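You operate a simulated robot arm through the tools that you are given. There is no shell and no other tool. Be economical: measure what you need, move in short steps, check, and stop when the job is done.

The job below is to be done with a simulated two-armed robot. You get a single attempt, and the scene is never put back.

JOB
Carry the green basket with both arms and set it on the top of the teal bench.
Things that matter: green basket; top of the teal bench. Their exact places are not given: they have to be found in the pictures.

The check looks at the end state, three seconds after you hand in, the way a careful person would. Anything else that was tipped, shoved, dropped, spilled or broken makes it a failure.

ROBOT AND FRAMES
Two 6-joint arms with two-finger parallel grippers on one trunk, on a base that drives. Base frame: it is fixed to the floor where the robot stands at the start and does not move with it; the origin is under the middle of the robot, x ahead of it, y to its left, z up. Lengths are in mm, angles in degrees, forces in N, time in s.
The left shoulder is at the start at [-107, 177, 659], the right one opposite. With the tool pointing down near the work surface each hand reaches from about 380 to 680 mm from the robot's upright axis, wherever it stands, measured 20 degrees to its own side. Places, roughly: top of the teal bench [200, -1500, 800]. Payload 1.57 kg a hand.
The TCP of each hand is the grasp point between the finger pads, 30 mm short of the fingertips. In the tool frame z runs along the fingers and y along their closing line. The gripper opens to 80 mm. The fingers are 17 mm wide and 12 mm thick; the gripper's body (40 by 82 mm) begins 80 mm behind the TCP.
Orientation is that of the tool frame in the base frame, as [roll, pitch, yaw] about the fixed x, y, z axes, in that order (R = Rz(yaw) Ry(pitch) Rx(roll)). With the fingers straight down and closing along the base's y, the tool's x points along the base's -x, its y along +y and its z along -z.

CONTROLS
- The arms move only by the tool jog_arm. It takes "left_targets", "right_targets" or both (then of equal length, played together; a hand with none holds still); each is text: rows parted by semicolons, each of 7 numbers parted by spaces: the shift along the base's x, y, z in units of 500 mm (1.0 is 500 mm), then the turn, a rotation vector about the base's x, y, z in units of 180 degrees (1.0 is 180 degrees), then the gripper command, from -1 (shut) to 1 (fully open), values between in proportion. In form: dx dy dz rx ry rz hand; .... A call has 1 to 8 rows; each row is the pose to reach, as a shift and turn from the pose commanded when the call began. A call with a number of a shift or a turn outside -1 to 1 is refused whole. A row lasts 0.2 s, in which the tool goes at most 50 mm and 8.6 degrees; a call with a longer step from one row to the next is refused whole, and so is a gripper value outside its range. A pose out of reach is approached as far as the arm can. The call stops where the force on the tool passes 40 N (or 10 N more than at its start, if that is more) or the arm is blocked; 0.2 s more then pass. The fingers move at their own pace (about 72 mm/s each) and stop on an object; they squeeze with about 33 N. The grip force told is the motor's: it shows also when the fingers shut on nothing. Time passes only in rows, and 0.2 s behind the last, so rows that repeat a pose let the fingers close. The reply holds the time, the measured pose of the TCP, the force on the tool along the base axes, the opening and the grip force, in the units named above and with some noise, with the torque about the TCP (base axes, N m) and any sound that the robot's microphone picked up.
- Cameras (640 x 400 px; columns grow to the right, rows downward): "scene" is now at [42.9, 26.8, 1363.5]; the picture's right is [0.42, -0.91, 0.00], its down [-0.78, -0.36, -0.50] and it looks along [0.46, 0.21, -0.86] (base axes); focal length 271 px, centre (320, 200). "left" rides on the left gripper at [72, 7, -122] in its tool frame; the picture's right is [-0.09, 1.00, 0.00], its down [-0.84, -0.08, -0.54] and it looks along [-0.54, -0.05, 0.84] (tool axes); focal length 238 px, centre (320, 200). "right" rides on the right gripper at [72, -7, -122] in its tool frame; the picture's right is [0.09, 1.00, 0.00], its down [-0.84, 0.08, -0.54] and it looks along [-0.54, 0.05, 0.84] (tool axes); focal length 238 px, centre (320, 200).
- capture(camera): a new picture of that camera. The clock stands still meanwhile.
- move_column(by): slides the trunk up (or, below 0, down) by that many mm; the arms and the scene camera ride with it, the base frame stays. It gives what a move gives, with no picture.
- steer(legs): drives the robot by 1 to 6 legs, each [ahead, left, turn to the left] in mm, mm and degrees, along the robot's own axes; the way and the turn of a leg run together, so that a leg with both is an arc; at most 1500 mm and 180 degrees a leg. The arms and the cameras ride along, it lands a little off, and it stops where it bumps. It gives what a move gives.
- aim_head(pan, tilt): turns the head with the scene camera to pan (to the left, within 143 degrees either way) and tilt (down, from -29 to 69), counted from straight ahead of the robot. It gives what a move gives.
- locate(camera, pixels): there is no depth. For up to 12 entries [column, row, z] of the newest picture of that camera ("zoom" is the newest enlarged one), the place [x, y] in the base frame at which the ray of that pixel passes the height z, good to about 3 mm. The clock stands still meanwhile.
- zoom(camera, box): a new picture of the part [left, top, right, bottom] of that camera's present view, enlarged. The clock stands still meanwhile.
- sign_off(): hands the job in; it is judged then, once.

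Go step by step. Measure first, check grasps and placings, and put right what went wrong. The budget is 80 turns and 78 pictures, counting those below and the enlarged ones. Unless the task says otherwise, let go and move clear before handing in, and close with one line.

The tools are called after "Call:" as a command line: name --argument value ..., lists and objects as JSON in quotes. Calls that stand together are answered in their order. jog_arm: Moves the arms, as the interface text tells. Its arguments: {"type":"object","properties":{"left_targets":{"type":"string"},"right_targets":{"type":"string"}},"required":[]} The other tools are called the same way: move_column (by) slides the trunk up or down; steer (legs) drives the base; aim_head (pan, tilt) turns the head that bears the scene camera; capture (camera) takes a picture; locate (camera, pixels) gives the place at which the rays of pixels pass given heights; zoom (camera, box) takes an enlarged picture of a part of a camera's view; sign_off () hands the job in.

At the start:

```text
clock: 0.0
left_tool_pos: [451.5, 301.0, 595.4]
left_tool_rot: [-179.9, 0.0, -179.9]
left_force: [-0.2, 0.2, 0.0]
left_ft_torque: [-0.01, -0.03, 0.0]
left_width: 80.0
left_grip_force: 0.1
right_tool_pos: [336.8, -96.5, 563.4]
right_tool_rot: [180.0, -0.1, -180.0]
right_force: [0.5, 0.5, 0.2]
right_ft_torque: [-0.02, 0.03, -0.02]
right_width: 79.9
right_grip_force: 0.1
trunk travel left (down, up): [-100.0, 228.0]
robot x, y, heading: [0.6, -4.4, -0.2]
head pan, tilt: [24.7, 59.7]
```

scene: 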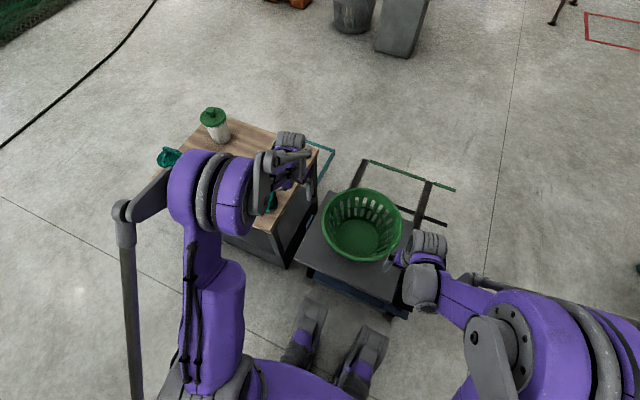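
right: 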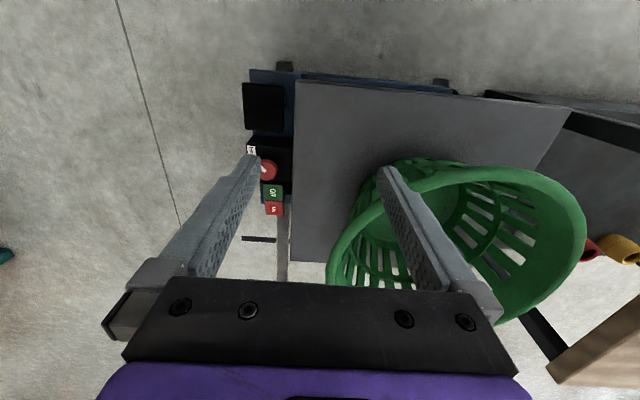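
left: 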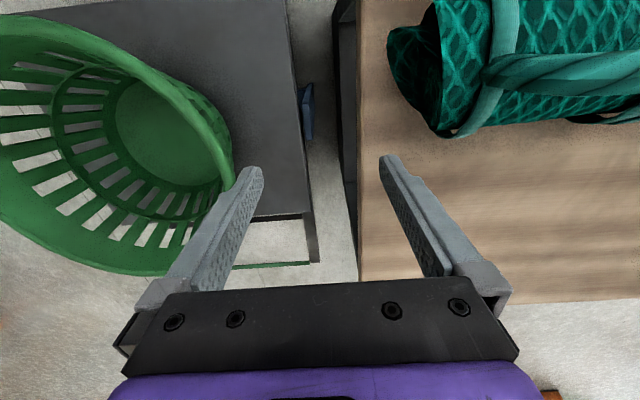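

The scene picture shows the green basket at about (362,225) on a dark table just ahead of me; I'll enlarge it and also look toward the teal bench on the right.

Call:
zoom --camera "scene" --box '[260, 140, 480, 320]'

Call:
locate --camera "scene" --pixels '[[322, 228, 400], [322, 228, 600], [402, 215, 400], [402, 215, 600], [358, 188, 500], [362, 262, 500], [296, 264, 400], [328, 192, 400], [407, 312, 400]]'

Call:
locate --camera "right" --pixels '[[295, 80, 400], [290, 262, 400], [570, 107, 400], [586, 230, 400], [586, 230, 500], [328, 280, 500], [328, 280, 400]]'

Call:
locate --camera "left" --pixels '[[305, 213, 300], [305, 213, 400], [305, 213, 500], [234, 165, 400], [234, 165, 500]]'

```text
2.22 times, centred on (370, 230) of scene
```

zoom: 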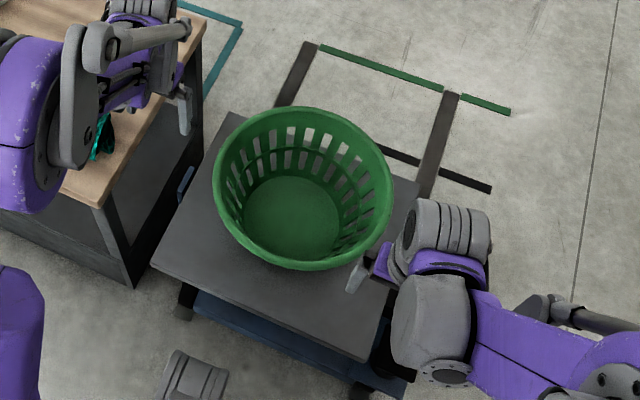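

```text
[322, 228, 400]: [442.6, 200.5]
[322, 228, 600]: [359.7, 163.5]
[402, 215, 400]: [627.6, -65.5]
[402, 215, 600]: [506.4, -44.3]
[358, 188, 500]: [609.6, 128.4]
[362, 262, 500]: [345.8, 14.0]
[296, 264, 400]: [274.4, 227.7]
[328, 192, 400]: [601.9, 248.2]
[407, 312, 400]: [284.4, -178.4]
```

```text
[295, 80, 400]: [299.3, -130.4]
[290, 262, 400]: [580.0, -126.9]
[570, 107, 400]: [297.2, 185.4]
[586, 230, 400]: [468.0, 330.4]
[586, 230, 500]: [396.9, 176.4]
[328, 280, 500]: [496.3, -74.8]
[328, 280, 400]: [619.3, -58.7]
```

```text
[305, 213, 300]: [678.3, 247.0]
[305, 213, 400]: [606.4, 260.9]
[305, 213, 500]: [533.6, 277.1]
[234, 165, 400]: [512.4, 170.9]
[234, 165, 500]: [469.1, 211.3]
```

Triangulating the three views, the basket rim is a circle centred near (483,67) of radius about 145, its top at z≈495, on a table at z≈346. Now I look for the teal bench.

Call:
aim_head --pan -85 --tilt 25

Call:
capture --camera "scene"

```text
clock: 1.9
left_tool_pos: [450.8, 303.0, 596.5]
left_tool_rot: [180.0, 0.0, -180.0]
left_force: [0.0, 0.6, 0.2]
left_ft_torque: [-0.02, 0.02, 0.04]
left_width: 80.1
left_grip_force: 0.0
right_tool_pos: [337.4, -96.8, 565.4]
right_tool_rot: [-179.9, 0.0, -180.0]
right_force: [-0.3, 0.2, 0.3]
right_ft_torque: [-0.04, -0.01, -0.03]
right_width: 80.1
right_grip_force: 0.0
trunk travel left (down, up): [-100.0, 228.0]
robot x, y, heading: [-1.1, 0.0, -0.4]
head pan, tilt: [-85.0, 25.0]
```

```text
73 pictures are left
```

scene: 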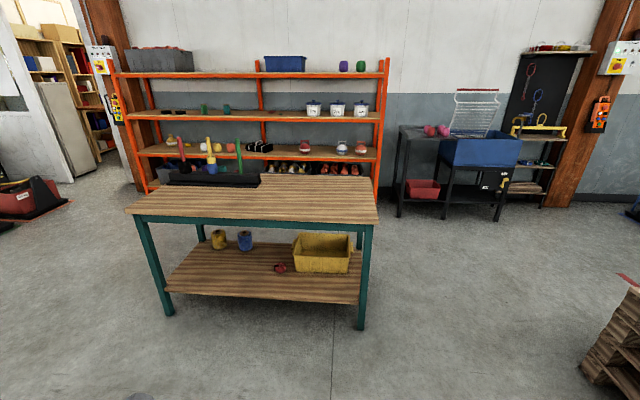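

The teal-legged bench is clear ahead of this view: its near edge runs from (127,212) to (377,222), with a black tool tray at (170-260,172-187). I'll measure it.

Call:
locate --camera "scene" --pixels '[[127, 212, 800], [377, 222, 800], [371, 178, 800], [260, 187, 800], [168, 187, 800], [258, 175, 800], [168, 317, 0], [360, 330, 0], [582, 365, 0], [150, 190, 800]]'

Call:
zoom --camera "scene" --box '[110, 120, 400, 300]'

Call:
aim_head --pan -40 --tilt 50

Call:
capture --camera "scene"

```text
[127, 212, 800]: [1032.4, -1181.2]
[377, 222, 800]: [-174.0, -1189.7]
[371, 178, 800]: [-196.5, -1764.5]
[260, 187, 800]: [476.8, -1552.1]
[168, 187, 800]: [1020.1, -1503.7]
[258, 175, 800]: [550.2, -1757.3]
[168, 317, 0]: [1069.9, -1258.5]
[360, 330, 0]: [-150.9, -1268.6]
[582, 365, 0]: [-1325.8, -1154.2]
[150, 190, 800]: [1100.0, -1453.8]
```

```text
2.21 times, centred on (255, 210) of scene
```

zoom: 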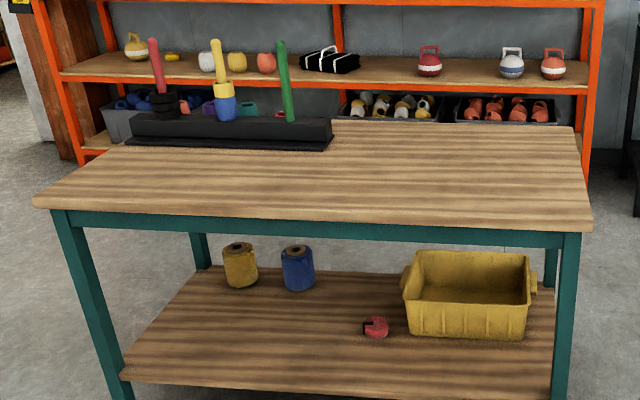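

```text
clock: 3.0
left_tool_pos: [450.9, 301.5, 595.4]
left_tool_rot: [-180.0, 0.0, 180.0]
left_force: [0.4, -0.7, -0.3]
left_ft_torque: [-0.01, 0.05, -0.01]
left_width: 80.0
left_grip_force: 0.0
right_tool_pos: [335.4, -97.3, 565.6]
right_tool_rot: [180.0, 0.0, 180.0]
right_force: [-0.6, 0.3, 0.5]
right_ft_torque: [0.01, 0.02, 0.0]
right_width: 80.2
right_grip_force: 0.1
trunk travel left (down, up): [-100.0, 228.0]
robot x, y, heading: [-1.3, 0.6, 0.1]
head pan, tilt: [-40.0, 50.0]
```

```text
71 pictures are left
```

scene: 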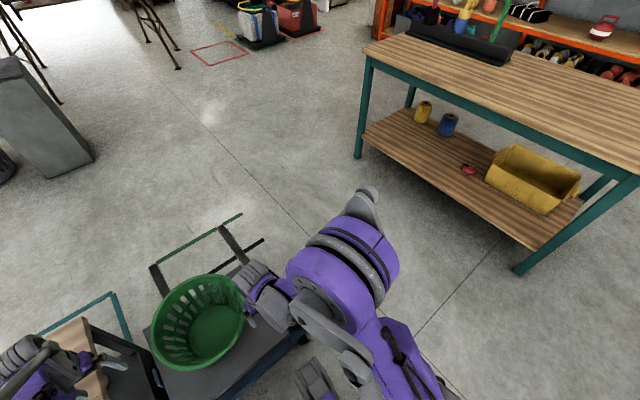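

Bench top spans x≈-180..1030, y≈-1190..-1765 at z≈800, with a large clear area around (150,-1400). Next I bring both hands above opposite rim points at y≈206 and y≈-72, still above the rim.

Call:
jog_arm --left_targets "0.016 -0.048 -0.01 0 0 0 1; 0.032 -0.095 -0.02 0 0 0 1; 0.048 -0.143 -0.03 0 0 0 1; 0.064 -0.19 -0.05 0 0 0 1; 0.064 -0.19 -0.05 0 0 0 1" --right_targets "0.073 0.0125 0 0 0 0 1; 0.146 0.025 0 0 0 0 1; 0.22 0.038 0 0 0 0 1; 0.294 0.05 0 0 0 0 1; 0.294 0.05 0 0 0 0 1"

Call:
aim_head --pan 0 --tilt 60

Call:
capture --camera "left"

Call:
capture --camera "right"

Call:
capture --camera "scene"

```text
clock: 4.2
left_tool_pos: [481.8, 205.8, 571.0]
left_tool_rot: [180.0, 0.0, 180.0]
left_force: [0.2, 0.4, -0.7]
left_ft_torque: [0.01, -0.03, -0.02]
left_width: 79.9
left_grip_force: 0.0
right_tool_pos: [483.2, -72.4, 564.7]
right_tool_rot: [179.9, 0.1, 180.0]
right_force: [0.2, 0.5, -0.1]
right_ft_torque: [-0.05, 0.0, -0.01]
right_width: 79.8
right_grip_force: 0.0
trunk travel left (down, up): [-100.0, 228.0]
robot x, y, heading: [-1.3, 3.0, 0.1]
head pan, tilt: [-40.0, 50.0]
```

```text
clock: 5.3
left_tool_pos: [481.9, 204.8, 570.7]
left_tool_rot: [-179.9, 0.0, -180.0]
left_force: [-0.2, -0.6, 0.1]
left_ft_torque: [0.02, 0.0, -0.01]
left_width: 80.1
left_grip_force: 0.1
right_tool_pos: [483.3, -72.7, 564.4]
right_tool_rot: [180.0, 0.0, 180.0]
right_force: [-0.3, 0.6, 0.3]
right_ft_torque: [0.0, 0.01, -0.03]
right_width: 79.9
right_grip_force: 0.1
trunk travel left (down, up): [-100.0, 228.0]
robot x, y, heading: [-0.5, -2.4, -0.1]
head pan, tilt: [0.0, 60.0]
```

```text
70 pictures are left
```

left: 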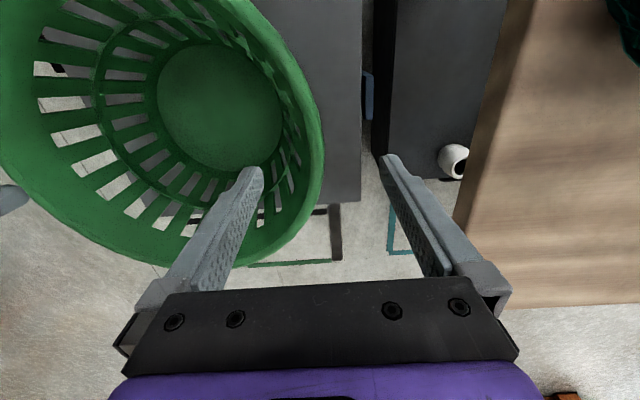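

```text
69 pictures are left
```

right: 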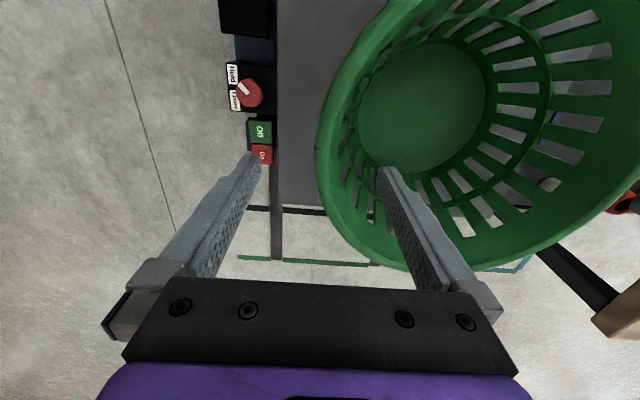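

```text
68 pictures are left
```

scene: 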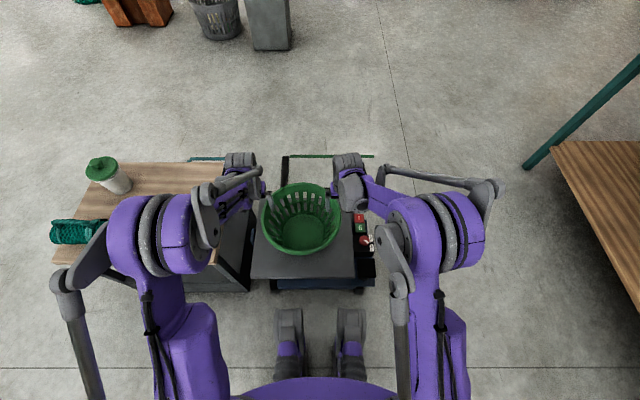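

The rim is visible in both hand views: outermost at about (323,165) left and (315,160) right. I'll refine the rim centre and height from these.

Call:
locate --camera "left" --pixels '[[323, 165, 495], [323, 165, 480], [318, 120, 495], [312, 215, 495], [284, 247, 495], [200, 265, 495], [290, 70, 495]]'

Call:
locate --camera "right" --pixels '[[315, 165, 495], [315, 165, 480], [323, 120, 495], [325, 210, 495], [350, 246, 495], [420, 270, 495], [345, 70, 495]]'

Call:
zoom --camera "scene" --box '[220, 150, 400, 290]'

Call:
locate --camera "scene" --pixels '[[261, 218, 495], [340, 218, 495], [300, 184, 495], [300, 255, 495]]'

```text
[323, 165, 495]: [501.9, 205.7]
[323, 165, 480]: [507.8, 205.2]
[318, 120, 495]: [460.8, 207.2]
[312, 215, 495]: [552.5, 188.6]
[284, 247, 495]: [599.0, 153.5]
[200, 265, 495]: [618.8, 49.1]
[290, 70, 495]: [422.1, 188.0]
```

```text
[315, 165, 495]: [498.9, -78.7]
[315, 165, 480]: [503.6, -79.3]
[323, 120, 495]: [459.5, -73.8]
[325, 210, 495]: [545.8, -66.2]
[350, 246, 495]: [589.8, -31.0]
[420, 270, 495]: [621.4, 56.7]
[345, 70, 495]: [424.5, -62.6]
```

```text
2.86 times, centred on (310, 220) of scene
```

zoom: 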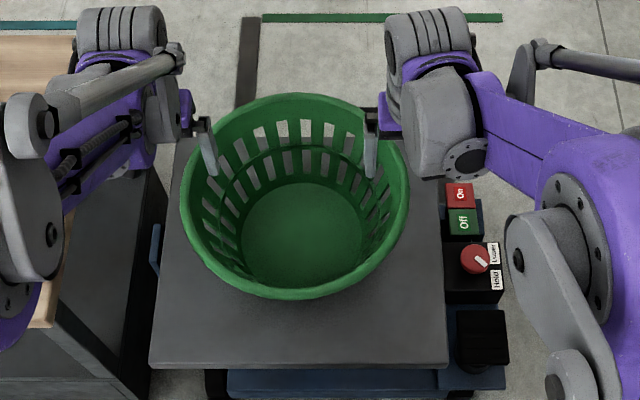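

```text
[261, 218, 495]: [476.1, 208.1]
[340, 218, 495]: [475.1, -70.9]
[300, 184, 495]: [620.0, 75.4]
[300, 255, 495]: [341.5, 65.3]
```

Refined rim: centre ≈(481,65), outer radius ≈141, top ≈495, walls tapering ~18° inward. I'll tilt both hands to follow the wall and descend with open fingers to z≈484.

Call:
jog_arm --left_targets "0 -0.004 0 -0.04 0 0 1; 0 -0.008 0 -0.08 0 0 1; 0 -0.008 -0.02 -0.1 0 0 1; 0 -0.008 -0.07 -0.1 0 0 1; 0 -0.008 -0.12 -0.1 0 0 1; 0 -0.008 -0.174 -0.1 0 0 1; 0 -0.008 -0.174 -0.1 0 0 1" --right_targets "0 0.002 0 0.04 0 0 1; 0 0.003 0 0.08 0 0 1; 0 0.003 -0.02 0.1 0 0 1; 0 0.003 -0.07 0.1 0 0 1; 0 0.003 -0.12 0.1 0 0 1; 0 0.003 -0.161 0.1 0 0 1; 0 0.003 -0.161 0.1 0 0 1"

Call:
capture --camera "left"

Call:
capture --camera "right"

Call:
zoom --camera "scene" --box '[220, 150, 400, 290]'

```text
clock: 6.9
left_tool_pos: [482.0, 201.5, 483.1]
left_tool_rot: [-161.9, 0.0, -179.9]
left_force: [-0.8, -0.2, -0.6]
left_ft_torque: [0.0, 0.01, -0.02]
left_width: 80.1
left_grip_force: 0.1
right_tool_pos: [482.6, -70.6, 483.9]
right_tool_rot: [162.0, 0.0, 179.9]
right_force: [-0.7, 0.5, 0.5]
right_ft_torque: [0.01, -0.02, -0.03]
right_width: 80.0
right_grip_force: 0.1
trunk travel left (down, up): [-100.0, 228.0]
robot x, y, heading: [3.7, -3.3, 0.3]
head pan, tilt: [0.0, 60.0]
```

```text
66 pictures are left
```

left: 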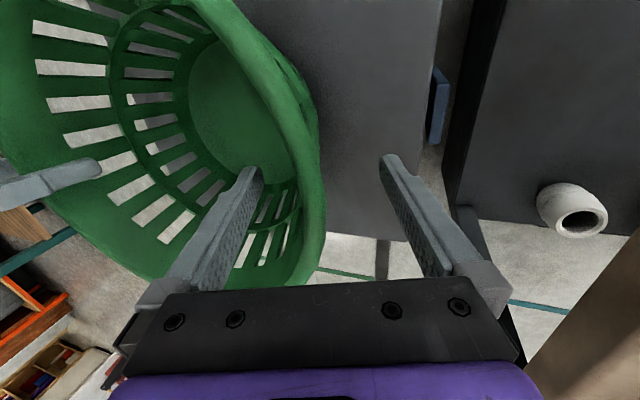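

```text
65 pictures are left
```

right: 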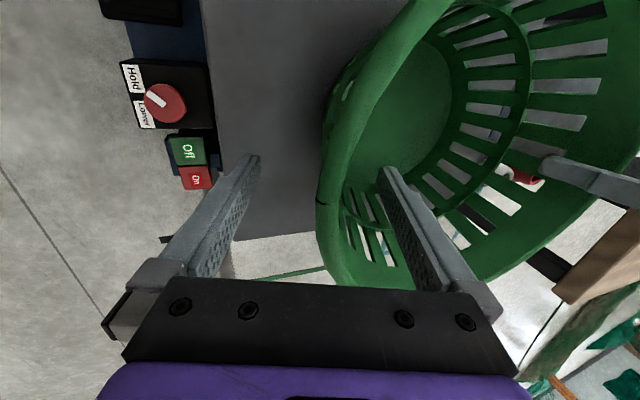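

```text
2.86 times, centred on (310, 220) of scene
```

zoom: 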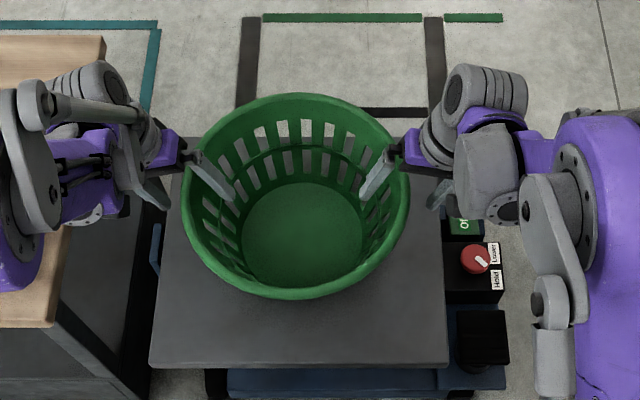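

Both pairs of fingers straddle the rim, with the wall between them near the middle of each opening. I close both grippers together.

Call:
jog_arm --left_targets "0 0 0 0 0 0 0.3; 0 0 0 0 0 0 -0.3; 0 0 0 0 0 0 -1; 0 0 0 0 0 0 -1; 0 0 0 0 0 0 -1" --right_targets "0 0 0 0 0 0 0.3; 0 0 0 0 0 0 -0.3; 0 0 0 0 0 0 -1; 0 0 0 0 0 0 -1; 0 0 0 0 0 0 -1"

Call:
zoom --camera "scene" --box '[220, 150, 400, 290]'

Call:
capture --camera "left"

Call:
capture --camera "right"

```text
clock: 7.8
left_tool_pos: [482.0, 193.4, 487.6]
left_tool_rot: [-161.2, 0.0, 179.5]
left_force: [-0.8, -15.6, 11.0]
left_ft_torque: [1.06, -0.13, -0.33]
left_width: 8.2
left_grip_force: 26.9
right_tool_pos: [482.6, -62.2, 488.0]
right_tool_rot: [161.2, 0.0, -179.6]
right_force: [0.0, 17.4, 11.6]
right_ft_torque: [-1.02, -0.15, 0.31]
right_width: 7.9
right_grip_force: 26.4
trunk travel left (down, up): [-100.0, 228.0]
robot x, y, heading: [-2.5, 1.5, -0.1]
head pan, tilt: [0.0, 60.0]
stopped in row 4 (right hand): the force on the tool passed its limit at 44 N (the readings are from after the stop); the commanded pose is now the measured one
```

```text
2.86 times, centred on (310, 220) of scene
```

zoom: 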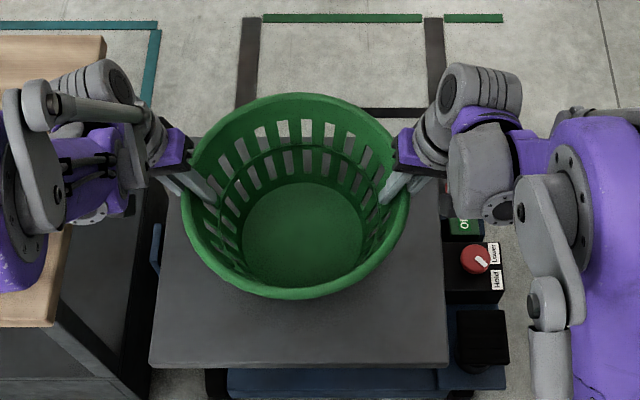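

```text
62 pictures are left
```

left: 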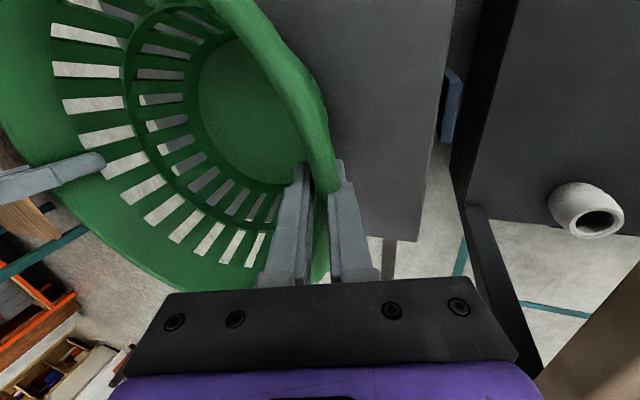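

```text
61 pictures are left
```

right: 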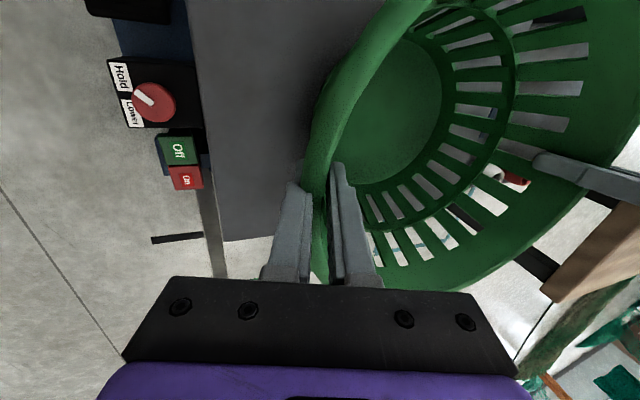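

Both grippers hold the wall at 8 mm opening, symmetric, with ~27 N grip. I lift 40 mm gently to test.

Call:
jog_arm --left_targets "0 0 0.01 0 0 0 -1; 0 0 0.03 0 0 0 -1; 0 0 0.055 0 0 0 -1; 0 0 0.08 0 0 0 -1; 0 0 0.08 0 0 0 -1" --right_targets "0 0 0.01 0 0 0 -1; 0 0 0.03 0 0 0 -1; 0 0 0.055 0 0 0 -1; 0 0 0.08 0 0 0 -1; 0 0 0.08 0 0 0 -1"

Call:
capture --camera "scene"

```text
clock: 9.1
left_tool_pos: [482.9, 192.7, 525.9]
left_tool_rot: [-161.2, 0.0, 179.5]
left_force: [-0.2, -31.2, -2.2]
left_ft_torque: [0.94, 0.16, -0.42]
left_width: 7.7
left_grip_force: 27.3
right_tool_pos: [482.9, -62.1, 526.1]
right_tool_rot: [161.3, 0.1, -179.5]
right_force: [0.3, 31.0, -2.2]
right_ft_torque: [-0.83, -0.15, 0.36]
right_width: 7.8
right_grip_force: 27.3
trunk travel left (down, up): [-100.0, 228.0]
robot x, y, heading: [-0.2, 0.9, 0.2]
head pan, tilt: [0.0, 60.0]
```

```text
60 pictures are left
```

scene: 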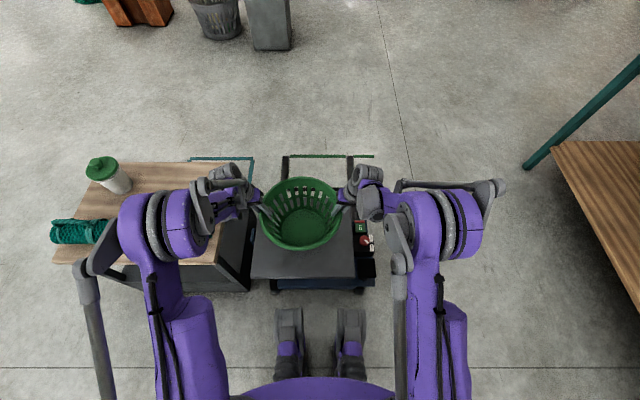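

The basket is up, hanging light (~2 N per hand), but the hands pull apart at 31 N; I ease each inward ~2.5 mm, then raise the trunk.

Call:
jog_arm --left_targets "0 -0.002 0 0 0 0 -1; 0 -0.005 0 0 0 0 -1; 0 -0.005 0 0 0 0 -1" --right_targets "0 0.002 0 0 0 0 -1; 0 0.005 0 0 0 0 -1; 0 0.005 0 0 0 0 -1"

Call:
move_column --by 120

```text
clock: 9.8
left_tool_pos: [482.8, 192.9, 525.5]
left_tool_rot: [-161.4, 0.0, 179.7]
left_force: [-0.1, -19.2, -1.4]
left_ft_torque: [1.01, -0.1, -0.35]
left_width: 7.6
left_grip_force: 27.0
right_tool_pos: [483.4, -61.9, 525.4]
right_tool_rot: [161.5, 0.1, -179.6]
right_force: [0.4, 19.0, -2.3]
right_ft_torque: [-0.98, 0.11, 0.38]
right_width: 7.5
right_grip_force: 26.9
trunk travel left (down, up): [-100.0, 228.0]
robot x, y, heading: [-2.6, -1.2, -0.1]
head pan, tilt: [0.0, 60.0]
```

```text
clock: 11.3
left_tool_pos: [483.5, 193.9, 644.4]
left_tool_rot: [-161.4, -0.1, 179.7]
left_force: [1.1, -13.6, -2.0]
left_ft_torque: [1.01, -0.15, -0.29]
left_width: 7.7
left_grip_force: 26.9
right_tool_pos: [482.4, -63.2, 645.1]
right_tool_rot: [161.4, 0.0, -179.6]
right_force: [-0.2, 13.6, -2.1]
right_ft_torque: [-1.01, 0.15, 0.39]
right_width: 7.5
right_grip_force: 26.8
trunk travel left (down, up): [-220.0, 108.0]
robot x, y, heading: [1.9, 0.2, -0.1]
head pan, tilt: [0.0, 60.0]
```

Loads stay steady. I raise the trunk the remaining way, then the arms 120 mm together.

Call:
move_column --by 105

Call:
jog_arm --left_targets "0 0 0.02 0 0 0 -1; 0 0 0.06 0 0 0 -1; 0 0 0.1 0 0 0 -1; 0 0 0.14 0 0 0 -1; 0 0 0.18 0 0 0 -1; 0 0 0.22 0 0 0 -1; 0 0 0.24 0 0 0 -1; 0 0 0.24 0 0 0 -1" --right_targets "0 0 0.02 0 0 0 -1; 0 0 0.06 0 0 0 -1; 0 0 0.1 0 0 0 -1; 0 0 0.14 0 0 0 -1; 0 0 0.18 0 0 0 -1; 0 0 0.22 0 0 0 -1; 0 0 0.24 0 0 0 -1; 0 0 0.24 0 0 0 -1"

Call:
capture --camera "scene"

```text
clock: 12.7
left_tool_pos: [482.1, 194.0, 750.1]
left_tool_rot: [-161.4, 0.1, 179.8]
left_force: [0.7, -11.5, -3.2]
left_ft_torque: [1.06, 0.03, -0.35]
left_width: 8.0
left_grip_force: 26.9
right_tool_pos: [482.1, -61.4, 750.9]
right_tool_rot: [161.2, 0.0, -179.5]
right_force: [-0.6, 10.2, -1.8]
right_ft_torque: [-1.03, -0.02, 0.3]
right_width: 7.9
right_grip_force: 26.3
trunk travel left (down, up): [-325.0, 3.0]
robot x, y, heading: [1.7, 0.1, 0.2]
head pan, tilt: [0.0, 60.0]
```

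```text
clock: 14.5
left_tool_pos: [484.2, 194.2, 870.1]
left_tool_rot: [-161.4, 0.0, 179.6]
left_force: [-1.2, -16.7, -3.2]
left_ft_torque: [1.07, 0.29, -0.39]
left_width: 7.7
left_grip_force: 26.6
right_tool_pos: [481.8, -62.1, 871.4]
right_tool_rot: [161.3, 0.0, -179.5]
right_force: [0.8, 15.1, -2.1]
right_ft_torque: [-0.95, -0.29, 0.16]
right_width: 7.7
right_grip_force: 26.6
trunk travel left (down, up): [-325.0, 3.0]
robot x, y, heading: [-1.1, 0.9, 0.0]
head pan, tilt: [0.0, 60.0]
```

```text
59 pictures are left
```

scene: 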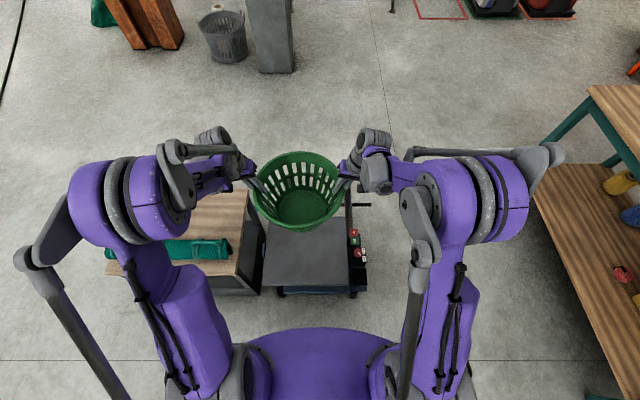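

The basket hangs level and the loads are steady. I raise another 120 mm so its bottom clears the bench height.

Call:
jog_arm --left_targets "0 0 0.02 0 0 0 -1; 0 0 0.06 0 0 0 -1; 0 0 0.1 0 0 0 -1; 0 0 0.14 0 0 0 -1; 0 0 0.18 0 0 0 -1; 0 0 0.22 0 0 0 -1; 0 0 0.24 0 0 0 -1; 0 0 0.24 0 0 0 -1" --right_targets "0 0 0.02 0 0 0 -1; 0 0 0.06 0 0 0 -1; 0 0 0.1 0 0 0 -1; 0 0 0.14 0 0 0 -1; 0 0 0.18 0 0 0 -1; 0 0 0.22 0 0 0 -1; 0 0 0.24 0 0 0 -1; 0 0 0.24 0 0 0 -1"

Call:
capture --camera "scene"

```text
clock: 16.3
left_tool_pos: [482.9, 192.7, 990.4]
left_tool_rot: [-161.4, 0.0, 179.6]
left_force: [0.2, -13.9, -2.0]
left_ft_torque: [1.0, -0.31, -0.21]
left_width: 7.8
left_grip_force: 26.8
right_tool_pos: [482.5, -63.0, 991.5]
right_tool_rot: [161.4, 0.0, -179.8]
right_force: [-0.6, 14.7, -2.2]
right_ft_torque: [-1.04, 0.3, 0.3]
right_width: 7.8
right_grip_force: 26.8
trunk travel left (down, up): [-325.0, 3.0]
robot x, y, heading: [0.6, -1.7, 0.2]
head pan, tilt: [0.0, 60.0]
```

```text
58 pictures are left
```

scene: 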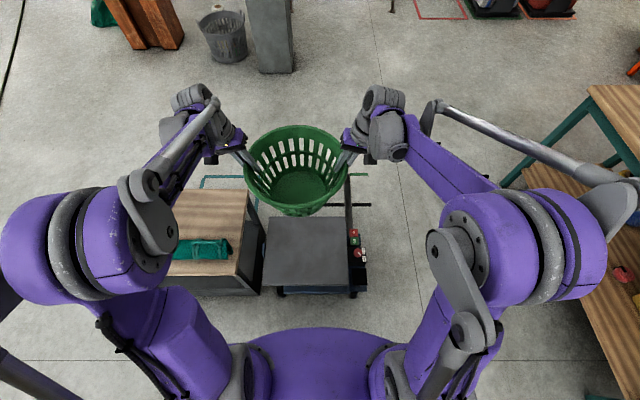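

The basket's bottom is now at about z 850. Before reversing from the cart I check behind me.

Call:
aim_head --pan 143 --tilt 35

Call:
capture --camera "scene"

Call:
aim_head --pan -143 --tilt 35

Call:
capture --camera "scene"

```text
clock: 18.6
left_tool_pos: [483.6, 193.5, 989.1]
left_tool_rot: [-161.3, 0.0, 179.7]
left_force: [-0.4, -10.7, -3.1]
left_ft_torque: [1.06, 0.1, -0.28]
left_width: 7.8
left_grip_force: 26.9
right_tool_pos: [482.7, -63.8, 991.4]
right_tool_rot: [161.4, -0.1, -179.7]
right_force: [1.5, 9.9, -2.8]
right_ft_torque: [-1.02, -0.12, 0.12]
right_width: 7.9
right_grip_force: 26.5
trunk travel left (down, up): [-325.0, 3.0]
robot x, y, heading: [-0.5, -0.3, -0.1]
head pan, tilt: [143.0, 35.0]
```

```text
57 pictures are left
```

scene: 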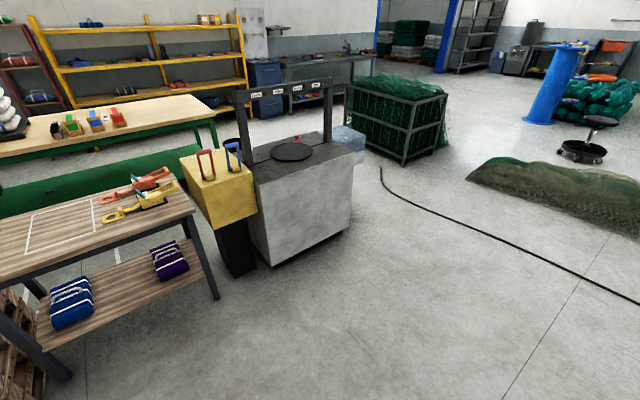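

```text
clock: 22.5
left_tool_pos: [483.3, 193.6, 989.6]
left_tool_rot: [-161.4, -0.1, 179.7]
left_force: [0.0, -8.4, -1.2]
left_ft_torque: [1.06, -0.05, -0.17]
left_width: 7.4
left_grip_force: 26.8
right_tool_pos: [483.0, -62.9, 990.9]
right_tool_rot: [161.4, 0.0, -179.7]
right_force: [1.0, 7.1, -2.1]
right_ft_torque: [-1.07, 0.1, 0.14]
right_width: 7.7
right_grip_force: 27.0
trunk travel left (down, up): [-325.0, 3.0]
robot x, y, heading: [-0.9, -1.1, 0.0]
head pan, tilt: [-143.0, 35.0]
```

```text
56 pictures are left
```

scene: 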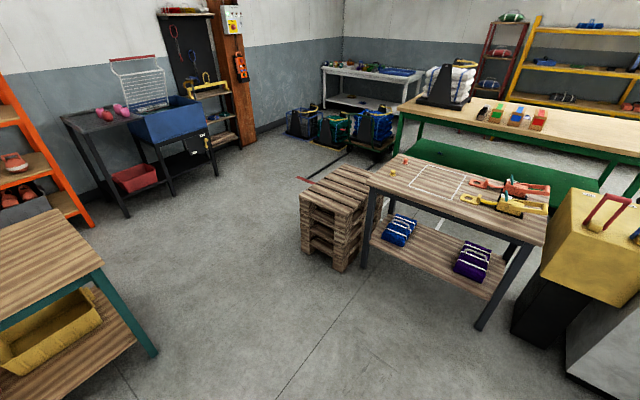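

A table and a machine stand behind me; I measure how near they are before reversing.

Call:
locate --camera "scene" --pixels '[[370, 188, 700], [525, 245, 700], [480, 328, 0], [364, 266, 0], [515, 335, 0], [565, 375, 0], [340, 270, 0]]'

```text
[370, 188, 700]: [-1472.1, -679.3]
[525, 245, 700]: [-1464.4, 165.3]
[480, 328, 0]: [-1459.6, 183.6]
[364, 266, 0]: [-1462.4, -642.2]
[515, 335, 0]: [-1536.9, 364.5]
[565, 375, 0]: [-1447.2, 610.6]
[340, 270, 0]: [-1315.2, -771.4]
```

Nothing is nearer than x≈-1315 behind, so I back up 250 mm and turn right 90°.

Call:
steer --legs '[[-250, 0, 0], [0, 0, -45], [0, 0, -45]]'

Call:
aim_head --pan 0 --tilt 40

Call:
capture --camera "scene"

```text
clock: 28.4
left_tool_pos: [-53.5, -481.8, 990.4]
left_tool_rot: [-161.3, 0.0, 89.8]
left_force: [-6.7, 0.9, -2.1]
left_ft_torque: [-0.03, -1.11, 0.06]
left_width: 7.9
left_grip_force: 26.4
right_tool_pos: [-308.8, -483.1, 990.7]
right_tool_rot: [161.4, 0.0, 90.4]
right_force: [5.8, -0.2, -2.2]
right_ft_torque: [-0.01, 1.14, -0.11]
right_width: 7.7
right_grip_force: 26.4
trunk travel left (down, up): [-325.0, 3.0]
robot x, y, heading: [-248.2, -0.4, -89.9]
head pan, tilt: [-143.0, 35.0]
```

```text
clock: 30.7
left_tool_pos: [-53.3, -482.3, 989.4]
left_tool_rot: [-161.4, 0.0, 89.8]
left_force: [-3.8, 0.8, -2.2]
left_ft_torque: [0.07, -1.18, 0.05]
left_width: 7.7
left_grip_force: 27.4
right_tool_pos: [-309.2, -482.1, 990.6]
right_tool_rot: [161.4, 0.0, 90.4]
right_force: [2.9, -0.3, -2.9]
right_ft_torque: [-0.06, 1.14, -0.08]
right_width: 7.7
right_grip_force: 27.1
trunk travel left (down, up): [-325.0, 3.0]
robot x, y, heading: [-249.6, 2.7, -90.1]
head pan, tilt: [0.0, 40.0]
```

```text
55 pictures are left
```

scene: 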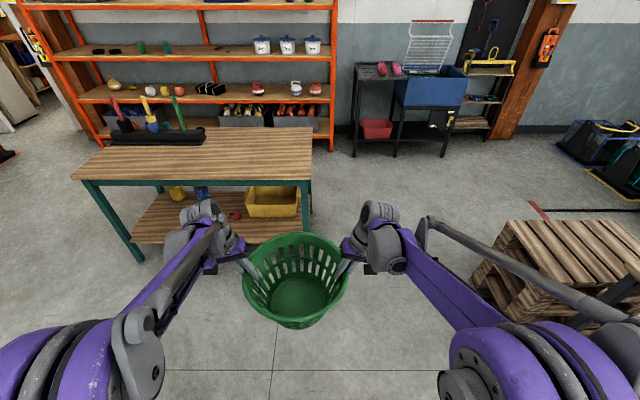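

The turn went well, basket held level. I drive 450 mm ahead and 345 mm to the left, then re-measure the bench.

Call:
steer --legs '[[450, 0, 0], [0, 345, 0]]'

Call:
capture --camera "scene"

Call:
capture --camera "left"

```text
clock: 36.6
left_tool_pos: [296.6, -927.5, 990.7]
left_tool_rot: [-161.4, 0.0, 89.8]
left_force: [-1.9, 0.2, -1.4]
left_ft_torque: [0.01, -1.17, 0.05]
left_width: 7.6
left_grip_force: 26.6
right_tool_pos: [41.2, -924.7, 990.3]
right_tool_rot: [161.4, 0.0, 90.6]
right_force: [1.6, -0.3, -2.1]
right_ft_torque: [0.0, 1.11, -0.04]
right_width: 7.7
right_grip_force: 26.8
trunk travel left (down, up): [-325.0, 3.0]
robot x, y, heading: [102.3, -445.7, -89.8]
head pan, tilt: [0.0, 40.0]
```

```text
54 pictures are left
```

scene: 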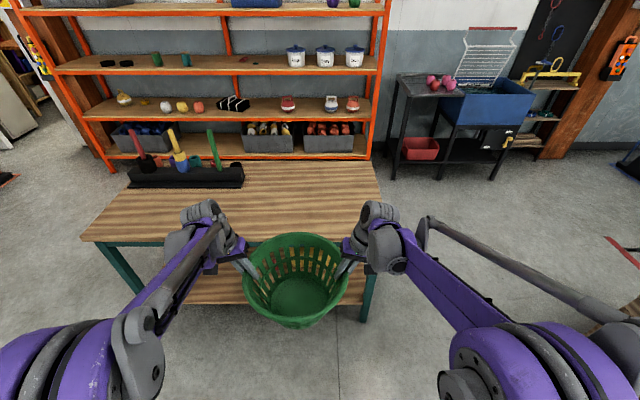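

```text
53 pictures are left
```

left: 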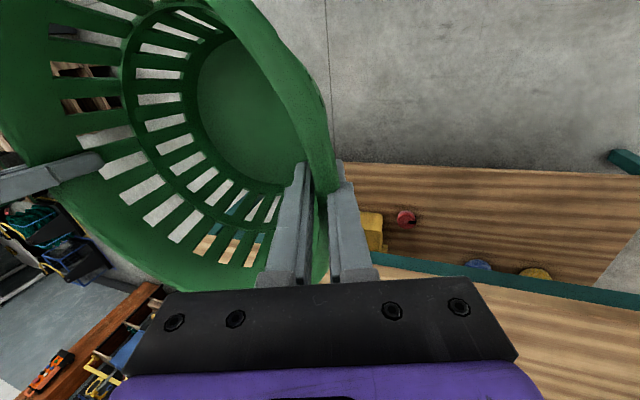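

I measure the bench edge from both views: near-left corner (82,237), far-right (372,162) in scene, and the near edge at (450,268) in the left view.

Call:
locate --camera "scene" --pixels '[[82, 238, 780], [82, 238, 800], [82, 238, 820], [372, 162, 800], [372, 238, 800], [243, 186, 800]]'

Call:
locate --camera "left" --pixels '[[400, 261, 760], [400, 261, 800], [400, 261, 840], [500, 284, 760], [500, 284, 800], [500, 284, 840]]'

```text
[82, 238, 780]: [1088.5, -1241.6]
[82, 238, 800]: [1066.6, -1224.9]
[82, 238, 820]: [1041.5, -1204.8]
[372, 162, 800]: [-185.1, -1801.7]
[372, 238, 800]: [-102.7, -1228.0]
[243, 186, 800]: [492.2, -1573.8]
```

```text
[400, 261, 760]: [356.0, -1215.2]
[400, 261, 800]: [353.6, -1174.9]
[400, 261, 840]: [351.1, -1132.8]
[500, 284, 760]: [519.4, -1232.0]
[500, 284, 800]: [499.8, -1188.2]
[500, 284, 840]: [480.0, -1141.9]
```

Estimates put the bench top at z≈775-800, near edge y≈-1190 to -1240; the basket's bottom is at ≈850. My feet reach only ~220 mm ahead, so I drive 510 mm ahead, in two legs.

Call:
steer --legs '[[300, 0, 0], [210, 0, 0]]'

Call:
capture --camera "scene"

Call:
capture --camera "left"

Call:
capture --camera "right"

```text
clock: 39.9
left_tool_pos: [299.1, -1434.3, 988.0]
left_tool_rot: [-161.4, 0.0, 90.0]
left_force: [-2.6, 0.9, -3.0]
left_ft_torque: [0.06, -1.15, -0.02]
left_width: 7.5
left_grip_force: 26.8
right_tool_pos: [44.1, -1433.7, 991.0]
right_tool_rot: [161.4, 0.0, 90.6]
right_force: [3.2, -1.1, -1.5]
right_ft_torque: [-0.05, 1.11, -0.05]
right_width: 7.5
right_grip_force: 26.8
trunk travel left (down, up): [-325.0, 3.0]
robot x, y, heading: [102.3, -950.7, -89.7]
head pan, tilt: [0.0, 40.0]
```

```text
52 pictures are left
```

scene: 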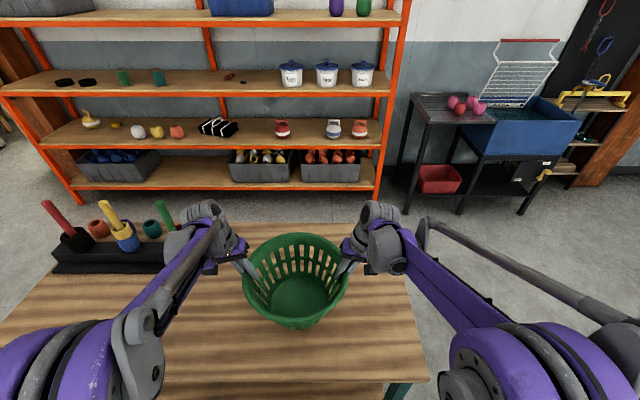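

```text
51 pictures are left
```

left: 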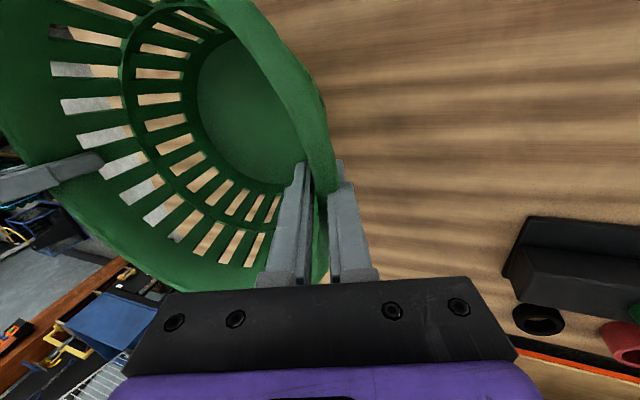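

```text
50 pictures are left
```

right: 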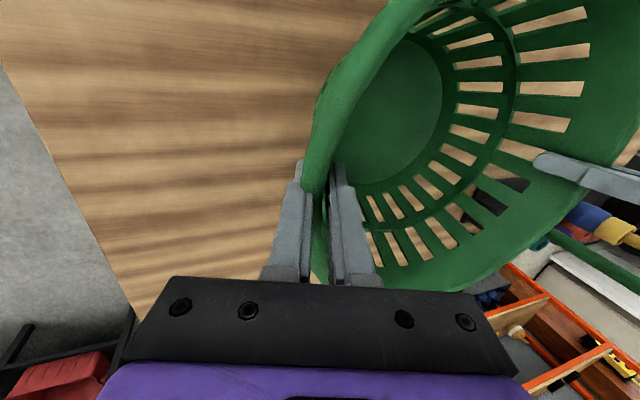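

The basket is over the bench top, with wood all around it and the tray well off to the left. I confirm corners, then lower by arms 30 mm.

Call:
locate --camera "scene" --pixels '[[428, 378, 780], [428, 378, 800], [360, 224, 780], [160, 380, 780], [205, 270, 780]]'

Call:
jog_arm --left_targets "0 0 -0.02 0 0 0 -1; 0 0 -0.04 0 0 0 -1; 0 0 -0.06 0 0 0 -1; 0 0 -0.06 0 0 0 -1" --right_targets "0 0 -0.02 0 0 0 -1; 0 0 -0.04 0 0 0 -1; 0 0 -0.06 0 0 0 -1; 0 0 -0.06 0 0 0 -1"

```text
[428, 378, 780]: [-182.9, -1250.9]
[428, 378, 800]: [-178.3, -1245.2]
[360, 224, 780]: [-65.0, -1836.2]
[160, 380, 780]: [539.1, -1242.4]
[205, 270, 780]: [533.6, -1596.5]
```

```text
clock: 40.9
left_tool_pos: [300.5, -1434.5, 958.9]
left_tool_rot: [-161.4, 0.1, 89.9]
left_force: [-1.9, 0.2, -1.4]
left_ft_torque: [-0.09, -1.13, 0.13]
left_width: 7.2
left_grip_force: 27.0
right_tool_pos: [44.3, -1435.6, 960.1]
right_tool_rot: [161.5, -0.1, 90.6]
right_force: [1.8, 0.1, -2.9]
right_ft_torque: [0.09, 1.17, -0.05]
right_width: 7.7
right_grip_force: 27.1
trunk travel left (down, up): [-325.0, 3.0]
robot x, y, heading: [103.5, -953.9, -89.6]
head pan, tilt: [0.0, 40.0]
```

Near edge is at y≈-1246, so the top is z≈772 and the basket centre sits 188 mm in. Contact is expected near TCP z≈914; I lower 34 mm more.

Call:
jog_arm --left_targets "0 0 -0.02 0 0 0 -1; 0 0 -0.04 0 0 0 -1; 0 0 -0.055 0 0 0 -1; 0 0 -0.068 0 0 0 -1; 0 0 -0.068 0 0 0 -1" --right_targets "0 0 -0.02 0 0 0 -1; 0 0 -0.04 0 0 0 -1; 0 0 -0.055 0 0 0 -1; 0 0 -0.068 0 0 0 -1; 0 0 -0.068 0 0 0 -1"

Call:
jog_arm --left_targets "0 0 -0.005 0 0 0 -1; 0 0 -0.01 0 0 0 -1; 0 0 -0.01 0 0 0 -1" --right_targets "0 0 -0.005 0 0 0 -1; 0 0 -0.01 0 0 0 -1; 0 0 -0.01 0 0 0 -1"

Call:
capture --camera "left"

```text
clock: 42.1
left_tool_pos: [296.5, -1433.7, 929.2]
left_tool_rot: [-161.0, 0.2, 89.7]
left_force: [-28.6, -2.5, 29.2]
left_ft_torque: [-0.01, -1.22, -0.03]
left_width: 8.6
left_grip_force: 27.3
right_tool_pos: [46.8, -1434.8, 928.8]
right_tool_rot: [161.2, 0.3, 90.6]
right_force: [26.7, -6.7, 28.8]
right_ft_torque: [0.1, 1.21, -0.08]
right_width: 8.5
right_grip_force: 27.5
trunk travel left (down, up): [-325.0, 3.0]
robot x, y, heading: [103.5, -952.3, -89.6]
head pan, tilt: [0.0, 40.0]
```

```text
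clock: 42.6
left_tool_pos: [295.5, -1433.8, 924.4]
left_tool_rot: [-160.9, 0.2, 89.7]
left_force: [-3.6, -4.1, 22.2]
left_ft_torque: [0.03, -1.51, 0.0]
left_width: 8.7
left_grip_force: 27.3
right_tool_pos: [45.7, -1433.2, 925.0]
right_tool_rot: [161.0, 0.2, 90.7]
right_force: [4.6, -3.9, 21.8]
right_ft_torque: [0.05, 1.46, -0.06]
right_width: 8.5
right_grip_force: 28.0
trunk travel left (down, up): [-325.0, 3.0]
robot x, y, heading: [103.4, -953.7, -89.8]
head pan, tilt: [0.0, 40.0]
stopped in row 2 (left hand): the force on the tool passed its limit at 53 N (the readings are from after the stop); the commanded pose is now the measured one
```

```text
49 pictures are left
```

left: 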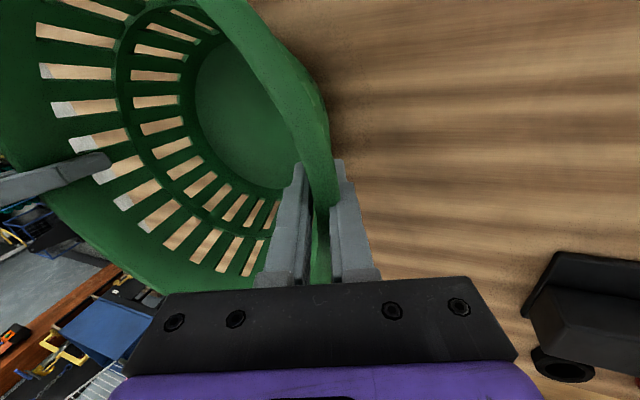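

The basket has touched the bench (≈22 N upward on each hand). I relieve the press by 3 mm and open both grippers together.

Call:
jog_arm --left_targets "0 0 0.003 0 0 0 -1; 0 0 0.006 0 0 0 -1; 0 0 0.006 0 0 0 -1" --right_targets "0 0 0.003 0 0 0 -1; 0 0 0.006 0 0 0 -1; 0 0 0.006 0 0 0 -1"

```text
clock: 43.4
left_tool_pos: [297.2, -1434.8, 926.5]
left_tool_rot: [-160.9, 0.0, 89.7]
left_force: [-13.1, 0.8, -2.9]
left_ft_torque: [0.25, -1.67, -0.05]
left_width: 8.6
left_grip_force: 27.7
right_tool_pos: [48.5, -1437.0, 927.3]
right_tool_rot: [161.0, 0.0, 90.8]
right_force: [12.2, -1.0, -0.8]
right_ft_torque: [-0.23, 1.45, -0.12]
right_width: 8.4
right_grip_force: 28.2
trunk travel left (down, up): [-325.0, 3.0]
robot x, y, heading: [104.3, -949.4, -89.5]
head pan, tilt: [0.0, 40.0]
```

Load is back to nearly the hanging weight; I lower 1 mm and open both.

Call:
jog_arm --left_targets "0 0 -0.002 0 0 0 -1; 0 0 -0.002 0 0 0 -0.6; 0 0 -0.002 0 0 0 -0.2; 0 0 -0.002 0 0 0 0.3; 0 0 -0.002 0 0 0 0.9; 0 0 -0.002 0 0 0 0.9; 0 0 -0.002 0 0 0 0.9" --right_targets "0 0 -0.002 0 0 0 -1; 0 0 -0.002 0 0 0 -0.6; 0 0 -0.002 0 0 0 -0.2; 0 0 -0.002 0 0 0 0.3; 0 0 -0.002 0 0 0 0.9; 0 0 -0.002 0 0 0 0.9; 0 0 -0.002 0 0 0 0.9"

Call:
capture --camera "left"

Call:
capture --camera "right"

```text
clock: 45.0
left_tool_pos: [295.1, -1435.6, 926.3]
left_tool_rot: [-160.8, 0.0, 89.6]
left_force: [-0.2, -0.2, 0.4]
left_ft_torque: [0.03, 0.04, -0.03]
left_width: 76.1
left_grip_force: 0.0
right_tool_pos: [46.9, -1434.4, 925.9]
right_tool_rot: [161.0, 0.0, 90.8]
right_force: [0.3, -0.3, 0.2]
right_ft_torque: [-0.02, 0.0, -0.01]
right_width: 76.2
right_grip_force: 0.1
trunk travel left (down, up): [-325.0, 3.0]
robot x, y, heading: [105.4, -950.0, -89.9]
head pan, tilt: [0.0, 40.0]
```

```text
48 pictures are left
```

left: 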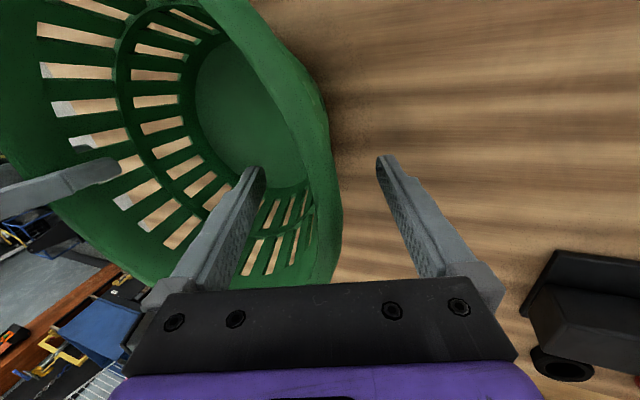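

```text
47 pictures are left
```

right: 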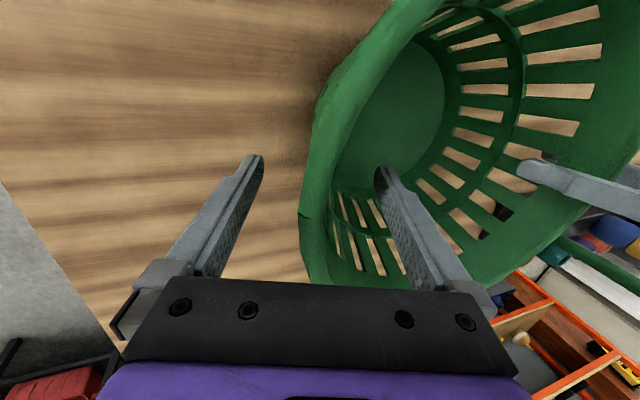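

Both grippers are free and the basket sits undisturbed. I withdraw along the fingers' tilted axis (up and outward).

Call:
jog_arm --left_targets "0.013 0 0.04 0 0 0 0.9; 0.026 0 0.08 0 0 0 0.9; 0.052 0 0.16 0 0 0 0.9; 0.078 0 0.24 0 0 0 0.9; 0.078 0 0.24 0 0 0 0.9" --right_targets "-0.013 0 0.04 0 0 0 0.9; -0.026 0 0.08 0 0 0 0.9; -0.052 0 0.16 0 0 0 0.9; -0.078 0 0.24 0 0 0 0.9; -0.078 0 0.24 0 0 0 0.9"

Call:
capture --camera "scene"

Call:
capture --camera "left"

```text
clock: 46.2
left_tool_pos: [336.8, -1436.1, 1046.8]
left_tool_rot: [-160.9, 0.0, 89.6]
left_force: [0.5, -0.3, 0.0]
left_ft_torque: [-0.01, 0.0, -0.03]
left_width: 75.9
left_grip_force: 0.1
right_tool_pos: [9.2, -1435.8, 1048.1]
right_tool_rot: [161.0, 0.1, 90.7]
right_force: [-0.2, -0.4, 0.5]
right_ft_torque: [-0.01, 0.0, -0.02]
right_width: 76.0
right_grip_force: 0.1
trunk travel left (down, up): [-325.0, 3.0]
robot x, y, heading: [104.9, -954.2, -89.7]
head pan, tilt: [0.0, 40.0]
```

```text
46 pictures are left
```

scene: 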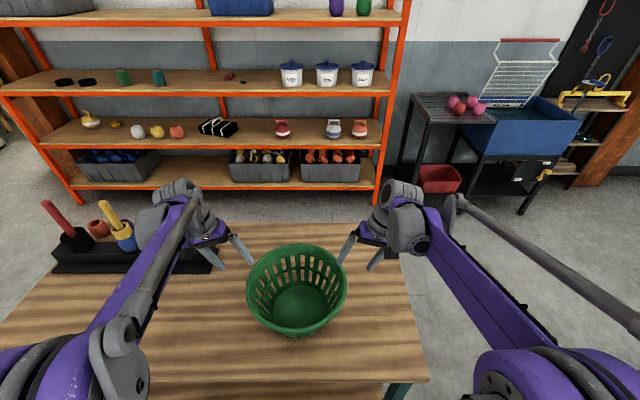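

```text
45 pictures are left
```

left: 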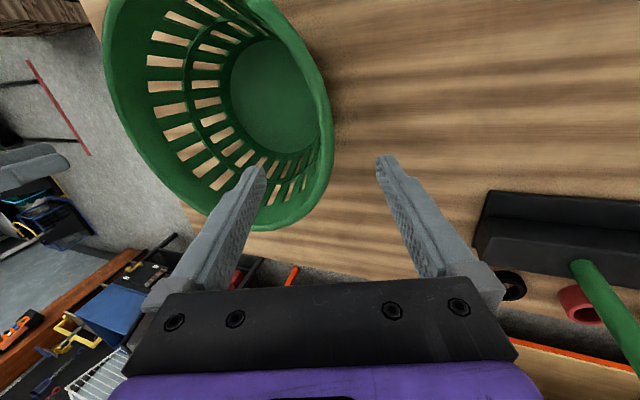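

The basket stands upright on the bench, about 190 mm in from the near edge, and the tray is untouched. I back the robot off for clearance and take a last look.

Call:
steer --legs '[[-400, 0, 0]]'

Call:
capture --camera "scene"

```text
clock: 48.7
left_tool_pos: [333.6, -1039.5, 1047.6]
left_tool_rot: [-160.9, 0.0, 89.5]
left_force: [0.4, 0.1, 1.1]
left_ft_torque: [-0.03, 0.01, -0.01]
left_width: 76.1
left_grip_force: 0.0
right_tool_pos: [6.4, -1038.7, 1047.9]
right_tool_rot: [161.0, 0.0, 90.5]
right_force: [-0.2, -0.2, 0.6]
right_ft_torque: [0.0, -0.01, -0.01]
right_width: 75.8
right_grip_force: 0.0
trunk travel left (down, up): [-325.0, 3.0]
robot x, y, heading: [101.7, -552.9, -90.0]
head pan, tilt: [0.0, 40.0]
```

```text
44 pictures are left
```

scene: 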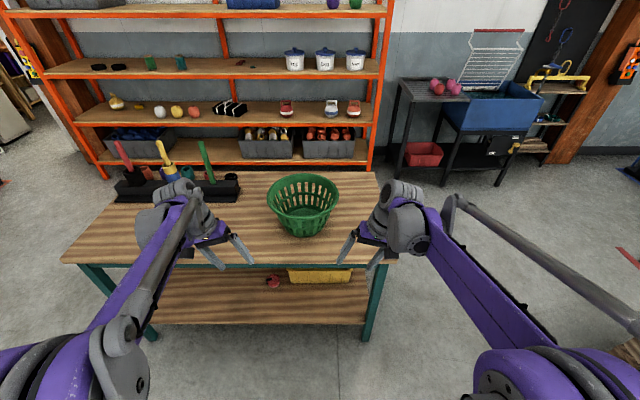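

The final picture shows the basket upright on the teal bench at (303,205), hands clear and everything else in place; I hand in.

Call:
sign_off

```text
The job is handed in.
```

The green basket was carried with both arms and is now upright on the top of the teal bench; both hands are clear, and the last picture shows nothing else disturbed.
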